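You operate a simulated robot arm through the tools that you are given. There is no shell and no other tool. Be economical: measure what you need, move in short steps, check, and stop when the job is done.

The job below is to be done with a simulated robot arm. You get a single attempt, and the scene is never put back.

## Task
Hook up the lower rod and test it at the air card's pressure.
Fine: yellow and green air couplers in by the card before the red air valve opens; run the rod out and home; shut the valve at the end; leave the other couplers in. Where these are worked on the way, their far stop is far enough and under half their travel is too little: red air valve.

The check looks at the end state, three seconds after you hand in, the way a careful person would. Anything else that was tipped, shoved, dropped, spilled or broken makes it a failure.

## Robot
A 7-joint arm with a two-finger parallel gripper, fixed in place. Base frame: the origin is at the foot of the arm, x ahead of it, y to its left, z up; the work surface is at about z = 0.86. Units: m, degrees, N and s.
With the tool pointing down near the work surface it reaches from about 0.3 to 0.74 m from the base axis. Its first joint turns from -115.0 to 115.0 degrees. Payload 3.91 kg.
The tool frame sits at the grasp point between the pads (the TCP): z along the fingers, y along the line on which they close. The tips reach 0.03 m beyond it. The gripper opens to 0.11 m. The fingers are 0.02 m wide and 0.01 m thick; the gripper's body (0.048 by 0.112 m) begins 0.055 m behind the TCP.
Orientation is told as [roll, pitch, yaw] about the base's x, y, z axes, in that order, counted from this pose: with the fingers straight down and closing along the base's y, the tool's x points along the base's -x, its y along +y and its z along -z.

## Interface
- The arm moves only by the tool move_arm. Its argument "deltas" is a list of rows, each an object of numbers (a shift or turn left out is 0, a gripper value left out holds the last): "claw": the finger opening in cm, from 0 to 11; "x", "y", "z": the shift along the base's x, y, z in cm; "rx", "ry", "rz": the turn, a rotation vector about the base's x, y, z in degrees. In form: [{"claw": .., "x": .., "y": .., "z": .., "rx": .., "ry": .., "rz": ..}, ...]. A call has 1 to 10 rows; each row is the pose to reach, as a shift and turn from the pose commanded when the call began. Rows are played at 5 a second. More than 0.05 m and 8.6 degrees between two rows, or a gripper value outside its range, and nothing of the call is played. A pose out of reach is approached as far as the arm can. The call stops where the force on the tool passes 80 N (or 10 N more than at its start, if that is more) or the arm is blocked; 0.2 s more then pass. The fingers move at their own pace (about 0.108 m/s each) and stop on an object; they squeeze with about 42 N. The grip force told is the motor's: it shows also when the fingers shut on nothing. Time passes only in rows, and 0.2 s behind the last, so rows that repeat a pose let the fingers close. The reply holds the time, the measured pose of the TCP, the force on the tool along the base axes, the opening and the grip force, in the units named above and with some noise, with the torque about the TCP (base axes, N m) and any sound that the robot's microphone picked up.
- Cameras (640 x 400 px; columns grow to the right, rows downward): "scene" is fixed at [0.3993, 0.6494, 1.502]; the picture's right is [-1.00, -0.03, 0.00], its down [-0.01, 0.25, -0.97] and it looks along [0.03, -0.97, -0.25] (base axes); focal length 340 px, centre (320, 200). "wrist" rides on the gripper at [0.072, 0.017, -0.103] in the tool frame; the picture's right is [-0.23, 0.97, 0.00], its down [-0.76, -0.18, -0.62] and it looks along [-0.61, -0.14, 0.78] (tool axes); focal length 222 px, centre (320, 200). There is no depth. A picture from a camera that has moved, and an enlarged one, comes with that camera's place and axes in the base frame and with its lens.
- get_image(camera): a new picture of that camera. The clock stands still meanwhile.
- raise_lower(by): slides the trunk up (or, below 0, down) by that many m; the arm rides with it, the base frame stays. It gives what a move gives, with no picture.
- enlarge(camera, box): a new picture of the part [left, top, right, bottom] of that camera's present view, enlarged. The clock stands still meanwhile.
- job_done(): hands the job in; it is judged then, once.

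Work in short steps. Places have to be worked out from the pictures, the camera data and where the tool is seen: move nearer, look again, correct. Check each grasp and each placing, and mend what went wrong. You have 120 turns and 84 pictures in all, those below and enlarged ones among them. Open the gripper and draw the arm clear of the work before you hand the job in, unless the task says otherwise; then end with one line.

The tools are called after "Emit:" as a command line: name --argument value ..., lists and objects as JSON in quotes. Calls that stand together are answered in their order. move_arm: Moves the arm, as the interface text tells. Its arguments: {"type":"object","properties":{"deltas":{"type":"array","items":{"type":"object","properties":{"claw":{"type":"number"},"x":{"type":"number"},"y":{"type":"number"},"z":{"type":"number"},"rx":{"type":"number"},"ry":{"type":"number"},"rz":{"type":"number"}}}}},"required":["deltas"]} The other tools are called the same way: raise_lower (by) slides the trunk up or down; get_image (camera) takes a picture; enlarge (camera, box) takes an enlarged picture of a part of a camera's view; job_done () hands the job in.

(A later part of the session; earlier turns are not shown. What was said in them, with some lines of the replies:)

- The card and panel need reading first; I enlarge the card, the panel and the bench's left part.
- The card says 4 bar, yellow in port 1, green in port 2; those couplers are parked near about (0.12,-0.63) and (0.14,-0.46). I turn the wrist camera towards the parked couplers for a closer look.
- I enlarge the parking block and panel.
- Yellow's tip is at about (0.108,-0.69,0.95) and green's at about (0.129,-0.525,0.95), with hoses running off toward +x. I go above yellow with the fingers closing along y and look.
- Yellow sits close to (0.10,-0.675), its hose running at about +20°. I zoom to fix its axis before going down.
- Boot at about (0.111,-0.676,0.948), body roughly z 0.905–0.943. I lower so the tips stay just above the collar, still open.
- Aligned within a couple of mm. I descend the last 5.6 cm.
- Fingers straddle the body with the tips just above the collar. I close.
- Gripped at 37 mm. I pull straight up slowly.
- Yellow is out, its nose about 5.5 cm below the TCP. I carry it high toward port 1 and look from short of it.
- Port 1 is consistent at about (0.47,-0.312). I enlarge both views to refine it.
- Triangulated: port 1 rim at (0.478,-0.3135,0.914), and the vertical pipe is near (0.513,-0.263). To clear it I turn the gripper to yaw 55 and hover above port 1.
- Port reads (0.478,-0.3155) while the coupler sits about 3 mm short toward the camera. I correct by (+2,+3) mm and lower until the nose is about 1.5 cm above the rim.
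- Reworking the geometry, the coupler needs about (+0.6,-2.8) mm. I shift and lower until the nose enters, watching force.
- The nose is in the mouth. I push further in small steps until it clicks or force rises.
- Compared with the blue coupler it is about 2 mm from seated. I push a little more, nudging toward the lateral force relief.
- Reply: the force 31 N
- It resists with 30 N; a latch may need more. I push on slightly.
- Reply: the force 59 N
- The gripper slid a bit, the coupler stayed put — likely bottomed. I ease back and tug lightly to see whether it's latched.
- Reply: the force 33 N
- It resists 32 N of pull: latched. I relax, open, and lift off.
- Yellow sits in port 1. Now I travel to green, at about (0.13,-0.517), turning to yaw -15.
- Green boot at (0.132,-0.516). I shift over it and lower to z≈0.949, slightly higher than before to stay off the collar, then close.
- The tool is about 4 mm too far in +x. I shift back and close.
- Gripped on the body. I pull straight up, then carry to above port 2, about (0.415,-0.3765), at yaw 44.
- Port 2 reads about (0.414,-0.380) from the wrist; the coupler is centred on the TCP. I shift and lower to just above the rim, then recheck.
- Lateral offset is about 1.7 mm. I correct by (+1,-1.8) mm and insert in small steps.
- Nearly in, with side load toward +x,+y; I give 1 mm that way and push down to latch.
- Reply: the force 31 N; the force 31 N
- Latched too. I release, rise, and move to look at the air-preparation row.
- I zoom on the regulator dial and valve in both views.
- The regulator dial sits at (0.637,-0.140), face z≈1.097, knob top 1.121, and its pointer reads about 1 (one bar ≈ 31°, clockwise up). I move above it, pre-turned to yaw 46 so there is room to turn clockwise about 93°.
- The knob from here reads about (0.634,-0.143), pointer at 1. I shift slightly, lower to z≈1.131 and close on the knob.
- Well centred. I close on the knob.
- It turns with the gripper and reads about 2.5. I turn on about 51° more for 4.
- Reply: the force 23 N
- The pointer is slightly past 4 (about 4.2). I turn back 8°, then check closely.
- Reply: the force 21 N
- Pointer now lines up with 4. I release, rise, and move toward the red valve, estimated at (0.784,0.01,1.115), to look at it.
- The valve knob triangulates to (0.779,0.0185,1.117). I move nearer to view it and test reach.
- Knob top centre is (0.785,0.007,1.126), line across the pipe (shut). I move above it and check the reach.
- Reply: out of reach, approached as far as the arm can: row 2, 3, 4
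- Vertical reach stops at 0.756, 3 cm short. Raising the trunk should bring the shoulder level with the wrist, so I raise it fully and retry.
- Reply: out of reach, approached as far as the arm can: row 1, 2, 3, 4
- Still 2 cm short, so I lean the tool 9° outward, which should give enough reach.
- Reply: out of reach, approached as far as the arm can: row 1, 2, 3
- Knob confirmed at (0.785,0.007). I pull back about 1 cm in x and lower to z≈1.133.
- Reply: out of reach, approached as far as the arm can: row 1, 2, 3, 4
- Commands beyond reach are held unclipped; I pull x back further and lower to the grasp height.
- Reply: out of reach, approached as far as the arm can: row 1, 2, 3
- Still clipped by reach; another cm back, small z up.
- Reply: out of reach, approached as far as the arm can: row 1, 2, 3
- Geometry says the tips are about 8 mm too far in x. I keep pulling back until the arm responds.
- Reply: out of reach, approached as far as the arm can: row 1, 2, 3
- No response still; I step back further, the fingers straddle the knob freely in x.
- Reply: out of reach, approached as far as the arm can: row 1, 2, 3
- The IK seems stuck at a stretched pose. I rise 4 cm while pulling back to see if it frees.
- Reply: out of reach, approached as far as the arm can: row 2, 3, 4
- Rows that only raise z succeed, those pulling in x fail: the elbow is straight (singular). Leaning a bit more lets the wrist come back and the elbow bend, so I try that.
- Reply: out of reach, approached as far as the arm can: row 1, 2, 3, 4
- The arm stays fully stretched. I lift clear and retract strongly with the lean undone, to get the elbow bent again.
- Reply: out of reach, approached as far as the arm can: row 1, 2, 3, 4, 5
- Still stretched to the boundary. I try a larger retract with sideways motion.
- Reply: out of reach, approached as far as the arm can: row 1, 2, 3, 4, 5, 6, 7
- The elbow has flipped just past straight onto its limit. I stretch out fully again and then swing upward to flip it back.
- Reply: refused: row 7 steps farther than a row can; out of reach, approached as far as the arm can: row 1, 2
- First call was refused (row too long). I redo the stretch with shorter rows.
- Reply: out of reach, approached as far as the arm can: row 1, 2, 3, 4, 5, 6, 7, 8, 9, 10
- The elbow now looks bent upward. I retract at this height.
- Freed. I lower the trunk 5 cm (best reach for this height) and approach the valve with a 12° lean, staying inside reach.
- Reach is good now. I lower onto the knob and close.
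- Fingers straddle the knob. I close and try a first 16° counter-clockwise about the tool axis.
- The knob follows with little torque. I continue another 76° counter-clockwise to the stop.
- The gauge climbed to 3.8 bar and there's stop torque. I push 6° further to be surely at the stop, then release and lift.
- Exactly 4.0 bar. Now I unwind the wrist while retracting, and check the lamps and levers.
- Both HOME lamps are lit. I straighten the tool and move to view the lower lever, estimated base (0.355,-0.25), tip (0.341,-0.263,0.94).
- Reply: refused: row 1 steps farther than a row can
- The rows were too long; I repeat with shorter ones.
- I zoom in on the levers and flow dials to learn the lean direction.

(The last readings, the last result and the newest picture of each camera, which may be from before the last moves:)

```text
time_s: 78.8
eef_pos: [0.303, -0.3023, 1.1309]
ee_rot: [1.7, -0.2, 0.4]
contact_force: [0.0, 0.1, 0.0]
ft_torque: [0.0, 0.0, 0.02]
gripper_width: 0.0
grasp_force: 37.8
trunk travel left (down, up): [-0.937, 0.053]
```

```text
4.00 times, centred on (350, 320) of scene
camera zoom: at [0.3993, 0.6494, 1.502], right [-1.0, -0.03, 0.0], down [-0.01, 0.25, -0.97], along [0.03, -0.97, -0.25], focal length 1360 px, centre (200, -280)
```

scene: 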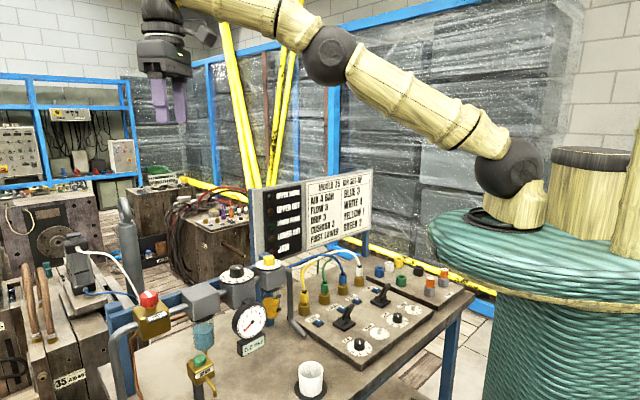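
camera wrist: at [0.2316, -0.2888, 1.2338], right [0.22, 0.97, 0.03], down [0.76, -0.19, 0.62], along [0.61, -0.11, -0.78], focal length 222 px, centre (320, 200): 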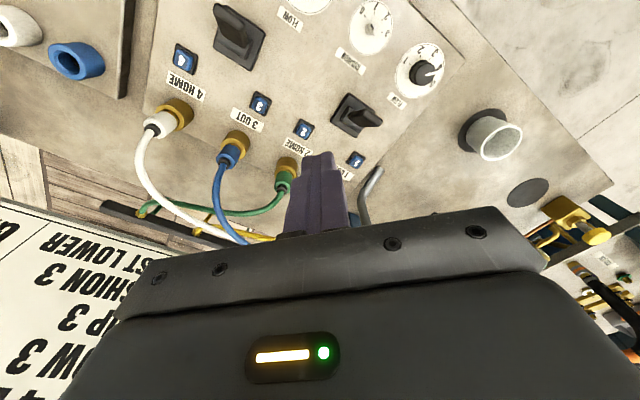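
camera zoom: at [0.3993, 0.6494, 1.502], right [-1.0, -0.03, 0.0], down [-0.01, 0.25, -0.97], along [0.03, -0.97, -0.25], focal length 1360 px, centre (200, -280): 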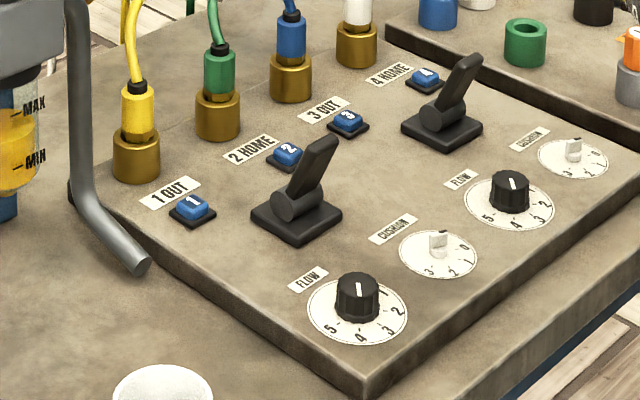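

The levers lean away from the ports (tip ≈(0.339,-0.232,0.962), base ≈(0.354,-0.25)), so they swing toward the ports. I'll straddle the lower lever with the fingers at yaw 44.

Emit:
move_arm --deltas '[{"x": 0.6, "y": 1.2, "z": -1, "rx": -1.7, "rz": 7.4, "claw": 5}, {"x": 1.2, "y": 2.4, "z": -2, "rx": -1.7, "rz": 14.7}, {"x": 1.8, "y": 3.6, "z": -3, "rx": -1.7, "rz": 22}, {"x": 2.4, "y": 4.8, "z": -4, "rx": -1.7, "rz": 29.3}, {"x": 3, "y": 6, "z": -5, "rx": -1.7, "rz": 36.6}, {"x": 3.6, "y": 7, "z": -7, "rx": -1.7, "rz": 44}, {"x": 3.6, "y": 7, "z": -9.5, "rx": -1.7, "rz": 44}]'

Emit:
get_image --camera "wrist"

```text
time_s: 80.3
eef_pos: [0.3397, -0.2279, 1.0367]
ee_rot: [0.1, 0.4, 44.4]
contact_force: [0.8, 0.4, 0.7]
ft_torque: [0.0, -0.01, -0.05]
gripper_width: 0.05
grasp_force: 0.1
trunk travel left (down, up): [-0.937, 0.053]
```

```text
9 pictures are left
camera wrist: at [0.2772, -0.2668, 1.1401], right [-0.52, 0.85, 0.0], down [0.67, 0.41, 0.62], along [0.53, 0.32, -0.79], focal length 222 px, centre (320, 200)
```

wrist: 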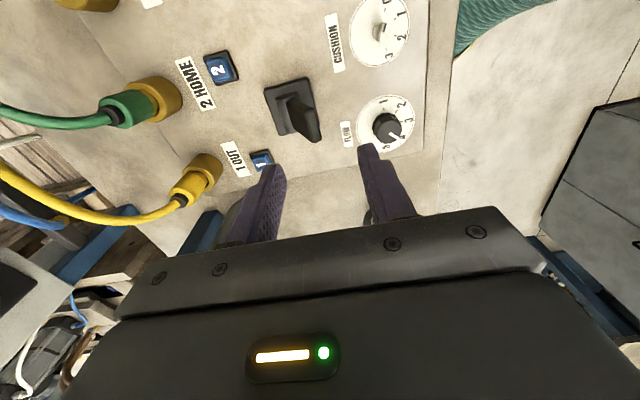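

The lever tip lies between the fingers. I lower to z≈0.963, straddling it.

Emit:
move_arm --deltas '[{"x": 0.5, "y": -0.5, "z": -2.5}, {"x": 0.5, "y": -0.5, "z": -5}, {"x": 0.5, "y": -0.5, "z": -7.4}]'

Emit:
move_arm --deltas '[{"x": 0.7, "y": -0.7}, {"x": 1.4, "y": -1.4}, {"x": 2.1, "y": -2.1}, {"x": 2.8, "y": -2.8}, {"x": 3.5, "y": -3.5}, {"x": 4.0, "y": -4.0}]'

Emit:
enlarge --camera "scene" --box '[240, 170, 400, 340]'

```text
time_s: 81.2
eef_pos: [0.344, -0.2349, 0.9592]
ee_rot: [0.2, 0.4, 44.3]
contact_force: [0.3, -0.3, -0.5]
ft_torque: [-0.02, -0.01, 0.02]
gripper_width: 0.0498
grasp_force: 0.0
trunk travel left (down, up): [-0.937, 0.053]
```

```text
time_s: 82.5
eef_pos: [0.3834, -0.2738, 0.9618]
ee_rot: [0.3, 0.4, 44.4]
contact_force: [-5.3, 6.4, 0.3]
ft_torque: [0.19, 0.18, 0.04]
gripper_width: 0.0536
grasp_force: 4.3
trunk travel left (down, up): [-0.937, 0.053]
```

```text
2.35 times, centred on (320, 255) of scene
camera zoom: at [0.3993, 0.6494, 1.502], right [-1.0, -0.03, 0.0], down [-0.01, 0.25, -0.97], along [0.03, -0.97, -0.25], focal length 800 px, centre (320, 71)
```

zoom: 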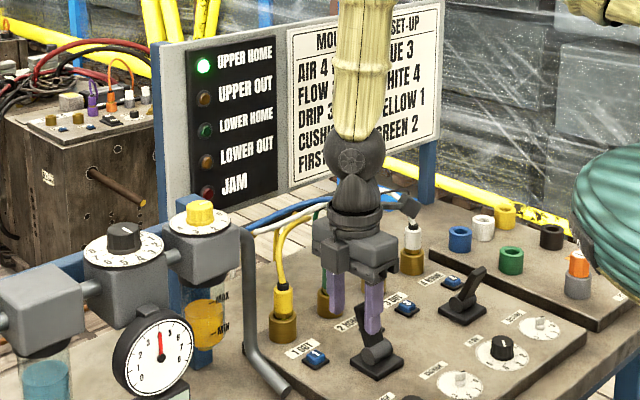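

LOWER HOME went out: the rod is running. I hold 2 s and look for LOWER OUT.

Emit:
move_arm --deltas '[{"x": 0.2, "y": -0.2}, {"x": 0.2, "y": -0.2}, {"x": 0.2, "y": -0.2}, {"x": 0.2, "y": -0.2}, {"x": 0.2, "y": -0.2}, {"x": 0.2, "y": -0.2}, {"x": 0.2, "y": -0.2}, {"x": 0.2, "y": -0.2}, {"x": 0.2, "y": -0.2}, {"x": 0.2, "y": -0.2}]'

Emit:
enlarge --camera "scene" --box '[200, 170, 400, 350]'

```text
time_s: 84.8
eef_pos: [0.3852, -0.2762, 0.9628]
ee_rot: [0.1, 0.4, 44.4]
contact_force: [-15.0, 12.7, 0.8]
ft_torque: [0.41, 0.44, 0.17]
gripper_width: 0.0591
grasp_force: 9.6
trunk travel left (down, up): [-0.937, 0.053]
```

```text
2.22 times, centred on (300, 260) of scene
camera zoom: at [0.3993, 0.6494, 1.502], right [-1.0, -0.03, 0.0], down [-0.01, 0.25, -0.97], along [0.03, -0.97, -0.25], focal length 756 px, centre (364, 67)
```

zoom: 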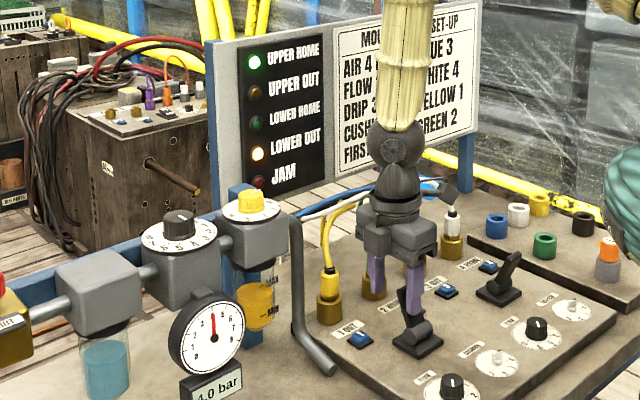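

LOWER OUT is lit at 4.0 bar. Now I bring the lever back home with the other finger and wait.

Emit:
move_arm --deltas '[{"x": -1, "y": 1}, {"x": -2, "y": 2}, {"x": -3, "y": 2.9}, {"x": -4, "y": 3.8}, {"x": -5, "y": 4.7}, {"x": -5.8, "y": 5.5}, {"x": -6.3, "y": 6.0}, {"x": -6.3, "y": 6.0}]'

Emit:
move_arm --deltas '[{"x": 0}, {"x": 0}, {"x": 0}, {"x": 0}, {"x": 0}, {"x": 0}, {"x": 0}, {"x": 0}]'

Emit:
enlarge --camera "scene" --box '[200, 170, 400, 350]'

```text
time_s: 86.5
eef_pos: [0.3276, -0.2216, 0.9613]
ee_rot: [-0.5, 0.2, 44.3]
contact_force: [20.3, -22.6, 16.1]
ft_torque: [-1.07, -1.01, 0.1]
gripper_width: 0.0657
grasp_force: 15.6
trunk travel left (down, up): [-0.937, 0.053]
```

```text
time_s: 88.3
eef_pos: [0.3277, -0.2208, 0.962]
ee_rot: [-0.4, 0.2, 44.4]
contact_force: [19.9, -25.3, 24.8]
ft_torque: [-1.39, -1.09, 0.04]
gripper_width: 0.0663
grasp_force: 15.8
trunk travel left (down, up): [-0.937, 0.053]
```

```text
2.22 times, centred on (300, 260) of scene
camera zoom: at [0.3993, 0.6494, 1.502], right [-1.0, -0.03, 0.0], down [-0.01, 0.25, -0.97], along [0.03, -0.97, -0.25], focal length 756 px, centre (364, 67)
```

zoom: 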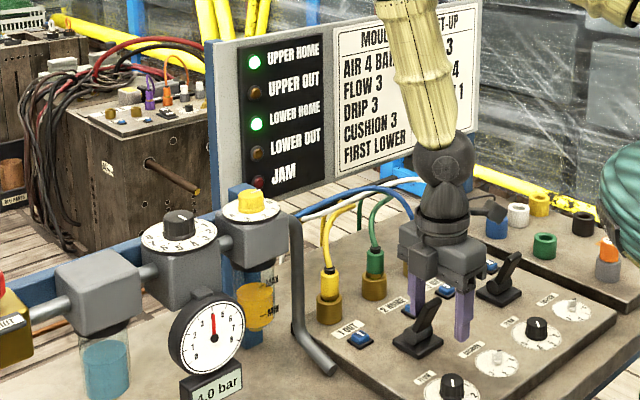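

LOWER HOME is lit again. I back the finger off the lever, rise, and head for the red valve.

Emit:
move_arm --deltas '[{"x": 0.8, "y": -0.75}, {"x": 1.6, "y": -1.5}, {"x": 1.6, "y": -1.5, "z": 4.5}, {"x": 1.6, "y": -1.5, "z": 9}, {"x": 1.6, "y": -1.5, "z": 14}, {"x": 1.6, "y": -1.5, "z": 19}, {"x": 1.6, "y": -1.5, "z": 24}, {"x": 1.6, "y": -1.5, "z": 29}, {"x": 1.6, "y": -1.5, "z": 34}, {"x": 1.6, "y": -1.5, "z": 38}]'

Emit:
move_arm --deltas '[{"x": 3.2, "y": 3, "ry": -1.5, "claw": 6.5}, {"x": 6.4, "y": 6, "ry": -3}, {"x": 9.6, "y": 9, "ry": -4.5}, {"x": 12.8, "y": 12, "ry": -6}, {"x": 16, "y": 15, "ry": -7.5}, {"x": 19.2, "y": 18, "ry": -9}, {"x": 22.4, "y": 21, "ry": -10.5}, {"x": 25.6, "y": 24.5, "ry": -12}]'

```text
time_s: 90.5
eef_pos: [0.3396, -0.23, 1.3444]
ee_rot: [0.1, 0.4, 44.5]
contact_force: [-0.2, -0.5, 0.5]
ft_torque: [-0.04, -0.02, 0.01]
gripper_width: 0.0498
grasp_force: 0.0
trunk travel left (down, up): [-0.937, 0.053]
```

```text
time_s: 92.3
eef_pos: [0.5979, 0.0144, 1.3404]
ee_rot: [-8.4, -8.1, 45.0]
contact_force: [1.0, 1.1, -0.4]
ft_torque: [-0.02, 0.03, -0.01]
gripper_width: 0.0652
grasp_force: 0.1
trunk travel left (down, up): [-0.937, 0.053]
```

Now I turn the wrist on to the earlier grip angle while moving over the valve.

Emit:
move_arm --deltas '[{"x": 2.5, "z": -2, "rx": -1.5, "rz": 7.2}, {"x": 5, "z": -4, "rx": -3.1, "rz": 14.5}, {"x": 7.5, "z": -6, "rx": -4.6, "rz": 21.8}, {"x": 10, "z": -8, "rx": -6.2, "rz": 29}, {"x": 12.6, "z": -10, "rx": -7.7, "rz": 36.3}, {"x": 15.3, "z": -12.5, "rx": -9.2, "rz": 43.5}, {"x": 18.3, "y": -0.6, "z": -15.5, "rx": -10.8, "rz": 50.9}]'

Emit:
get_image --camera "wrist"

```text
time_s: 94.0
eef_pos: [0.7811, 0.0068, 1.1856]
ee_rot: [-11.7, 1.6, 96.3]
contact_force: [0.2, 0.1, -0.9]
ft_torque: [-0.01, 0.06, 0.0]
gripper_width: 0.0648
grasp_force: 0.0
trunk travel left (down, up): [-0.937, 0.053]
```

```text
5 pictures are left
camera wrist: at [0.7516, -0.0655, 1.2843], right [-0.97, 0.11, -0.2], down [-0.04, 0.78, 0.62], along [0.23, 0.61, -0.76], focal length 222 px, centre (320, 200)
```

wrist: 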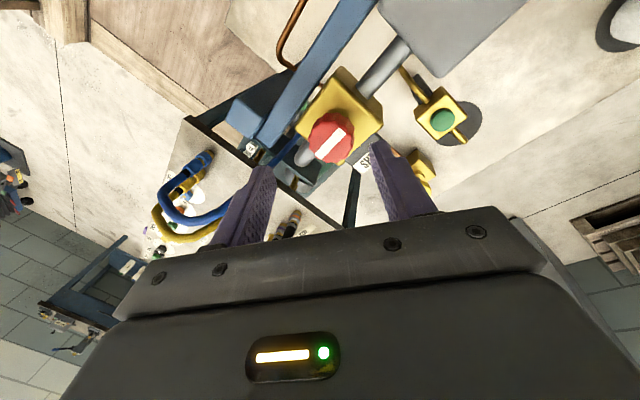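

Aligned as when I released it. I lower, close, and turn clockwise back to shut.

Emit:
move_arm --deltas '[{"z": -2}, {"z": -4}, {"z": -5}, {"z": -5, "claw": 0}, {"z": -5, "claw": 0}, {"z": -5, "claw": 0}, {"z": -5, "claw": 0}]'

Emit:
move_arm --deltas '[{"rx": 1.7, "rz": -7.9}, {"rx": 3.4, "rz": -15.9}, {"rx": 5, "rz": -23.8}, {"rx": 6.7, "rz": -31.7}, {"rx": 8.4, "rz": -39.6}, {"rx": 10.1, "rz": -47.5}, {"rx": 11.8, "rz": -55.4}, {"rx": 13.5, "rz": -63.4}, {"rx": 15.1, "rz": -71.3}, {"rx": 16.8, "rz": -79.2}]'

Emit:
move_arm --deltas '[{"rx": 1.5, "rz": -7}, {"rx": 3, "rz": -14}, {"rx": 4, "rz": -19}, {"rx": 4, "rz": -19}]'

Emit:
enlarge --camera "scene" --box '[100, 170, 300, 370]'

```text
time_s: 95.5
eef_pos: [0.7808, 0.0082, 1.1367]
ee_rot: [-11.9, 1.6, 96.2]
contact_force: [10.9, 1.9, 5.1]
ft_torque: [0.14, 0.17, -0.02]
gripper_width: 0.0369
grasp_force: 45.2
trunk travel left (down, up): [-0.937, 0.053]
```

```text
time_s: 97.8
eef_pos: [0.779, 0.0064, 1.1349]
ee_rot: [-3.1, -11.0, 15.6]
contact_force: [8.8, -2.8, 2.3]
ft_torque: [0.17, 0.78, 0.03]
gripper_width: 0.0346
grasp_force: 45.0
trunk travel left (down, up): [-0.937, 0.053]
```

```text
time_s: 98.8
eef_pos: [0.7789, 0.0063, 1.1362]
ee_rot: [0.9, -11.5, -4.1]
contact_force: [-0.3, -1.7, -1.9]
ft_torque: [-0.12, -0.12, 0.67]
gripper_width: 0.0343
grasp_force: 44.8
trunk travel left (down, up): [-0.937, 0.053]
```

```text
2.00 times, centred on (200, 270) of scene
camera zoom: at [0.3993, 0.6494, 1.502], right [-1.0, -0.03, 0.0], down [-0.01, 0.25, -0.97], along [0.03, -0.97, -0.25], focal length 680 px, centre (560, 60)
```

zoom: 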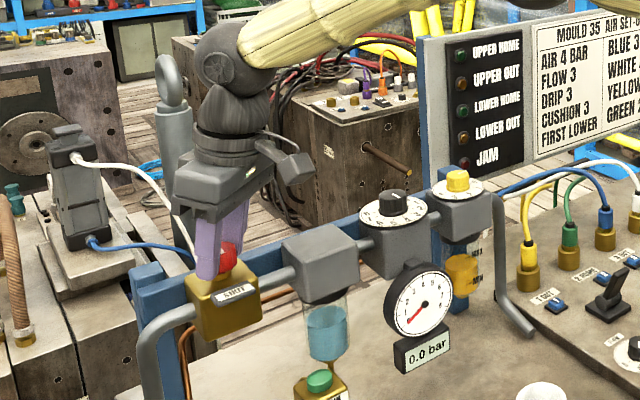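

The gauge is down to 0.0 bar with shut-stop torque felt. I release, lift and retract clear.

Emit:
move_arm --deltas '[{"claw": 6.5}, {"claw": 6.5}, {"claw": 6.5}, {"z": 3}, {"z": 7}, {"x": -2, "z": 11}, {"x": -6, "z": 13}, {"x": -10, "z": 15}, {"x": -14, "z": 17}, {"x": -18, "z": 19}]'

Emit:
move_arm --deltas '[{"x": -4, "z": 1, "ry": 3}, {"x": -8, "z": 2, "ry": 6}, {"x": -12, "z": 3, "ry": 9}, {"x": -16, "y": -3, "z": 4, "ry": 12}, {"x": -20, "y": -5, "z": 5, "ry": 12}]'

Emit:
get_image --camera "scene"

Emit:
enlarge --camera "scene" --box '[100, 240, 420, 390]'

```text
time_s: 101.0
eef_pos: [0.5968, 0.0052, 1.3292]
ee_rot: [0.9, -11.6, -4.1]
contact_force: [-0.2, -0.7, -0.1]
ft_torque: [0.01, -0.04, 0.02]
gripper_width: 0.065
grasp_force: 0.0
trunk travel left (down, up): [-0.937, 0.053]
```

```text
refused: row 4 steps farther than a row can; nothing moved
```

```text
3 pictures are left
```

scene: 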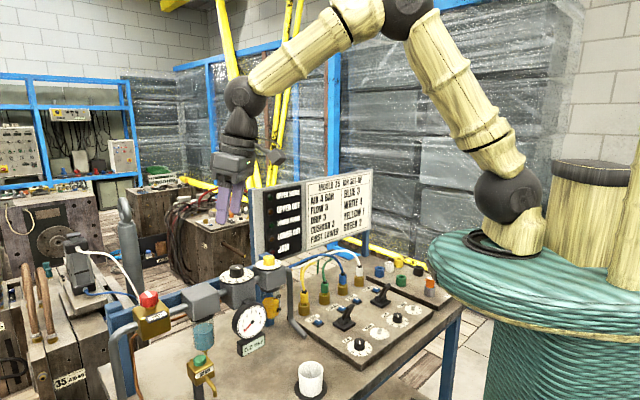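

```text
2.00 times, centred on (260, 315) of scene
camera zoom: at [0.3993, 0.6494, 1.502], right [-1.0, -0.03, 0.0], down [-0.01, 0.25, -0.97], along [0.03, -0.97, -0.25], focal length 680 px, centre (440, -30)
```

zoom: 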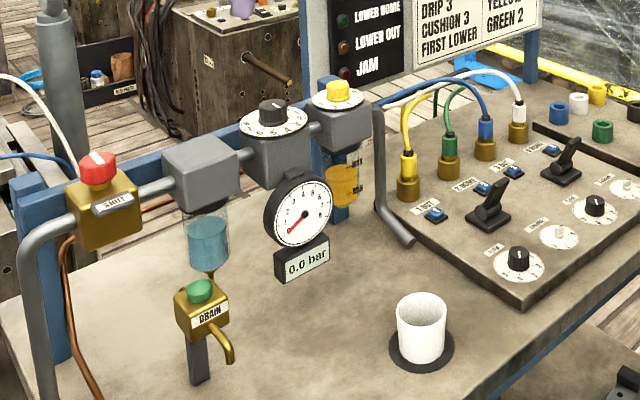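

Valve shut, gauge at 0.0 bar, all four couplers in, levers as found. I retract a bit more with the gripper open.

Emit:
move_arm --deltas '[{"x": -3, "z": 1, "claw": 11}, {"x": -6, "z": 3}, {"x": -9, "z": 5}, {"x": -12, "z": 7}, {"x": -15, "z": 9}]'

Emit:
job_done

```text
time_s: 102.2
eef_pos: [0.4495, 0.0066, 1.4141]
ee_rot: [1.0, -11.6, -4.0]
contact_force: [-0.2, 0.4, 0.6]
ft_torque: [0.01, -0.02, 0.04]
gripper_width: 0.1098
grasp_force: 0.0
trunk travel left (down, up): [-0.937, 0.053]
```

```text
The job is handed in.
```

The lower rod is hooked up (yellow in port 1, green in port 2) and ran out and home at 4.0 bar, with the LOWER OUT and then LOWER HOME lamps lighting. The red valve is shut again, the gauge reads 0.0 bar, and the blue and white couplers are still in.
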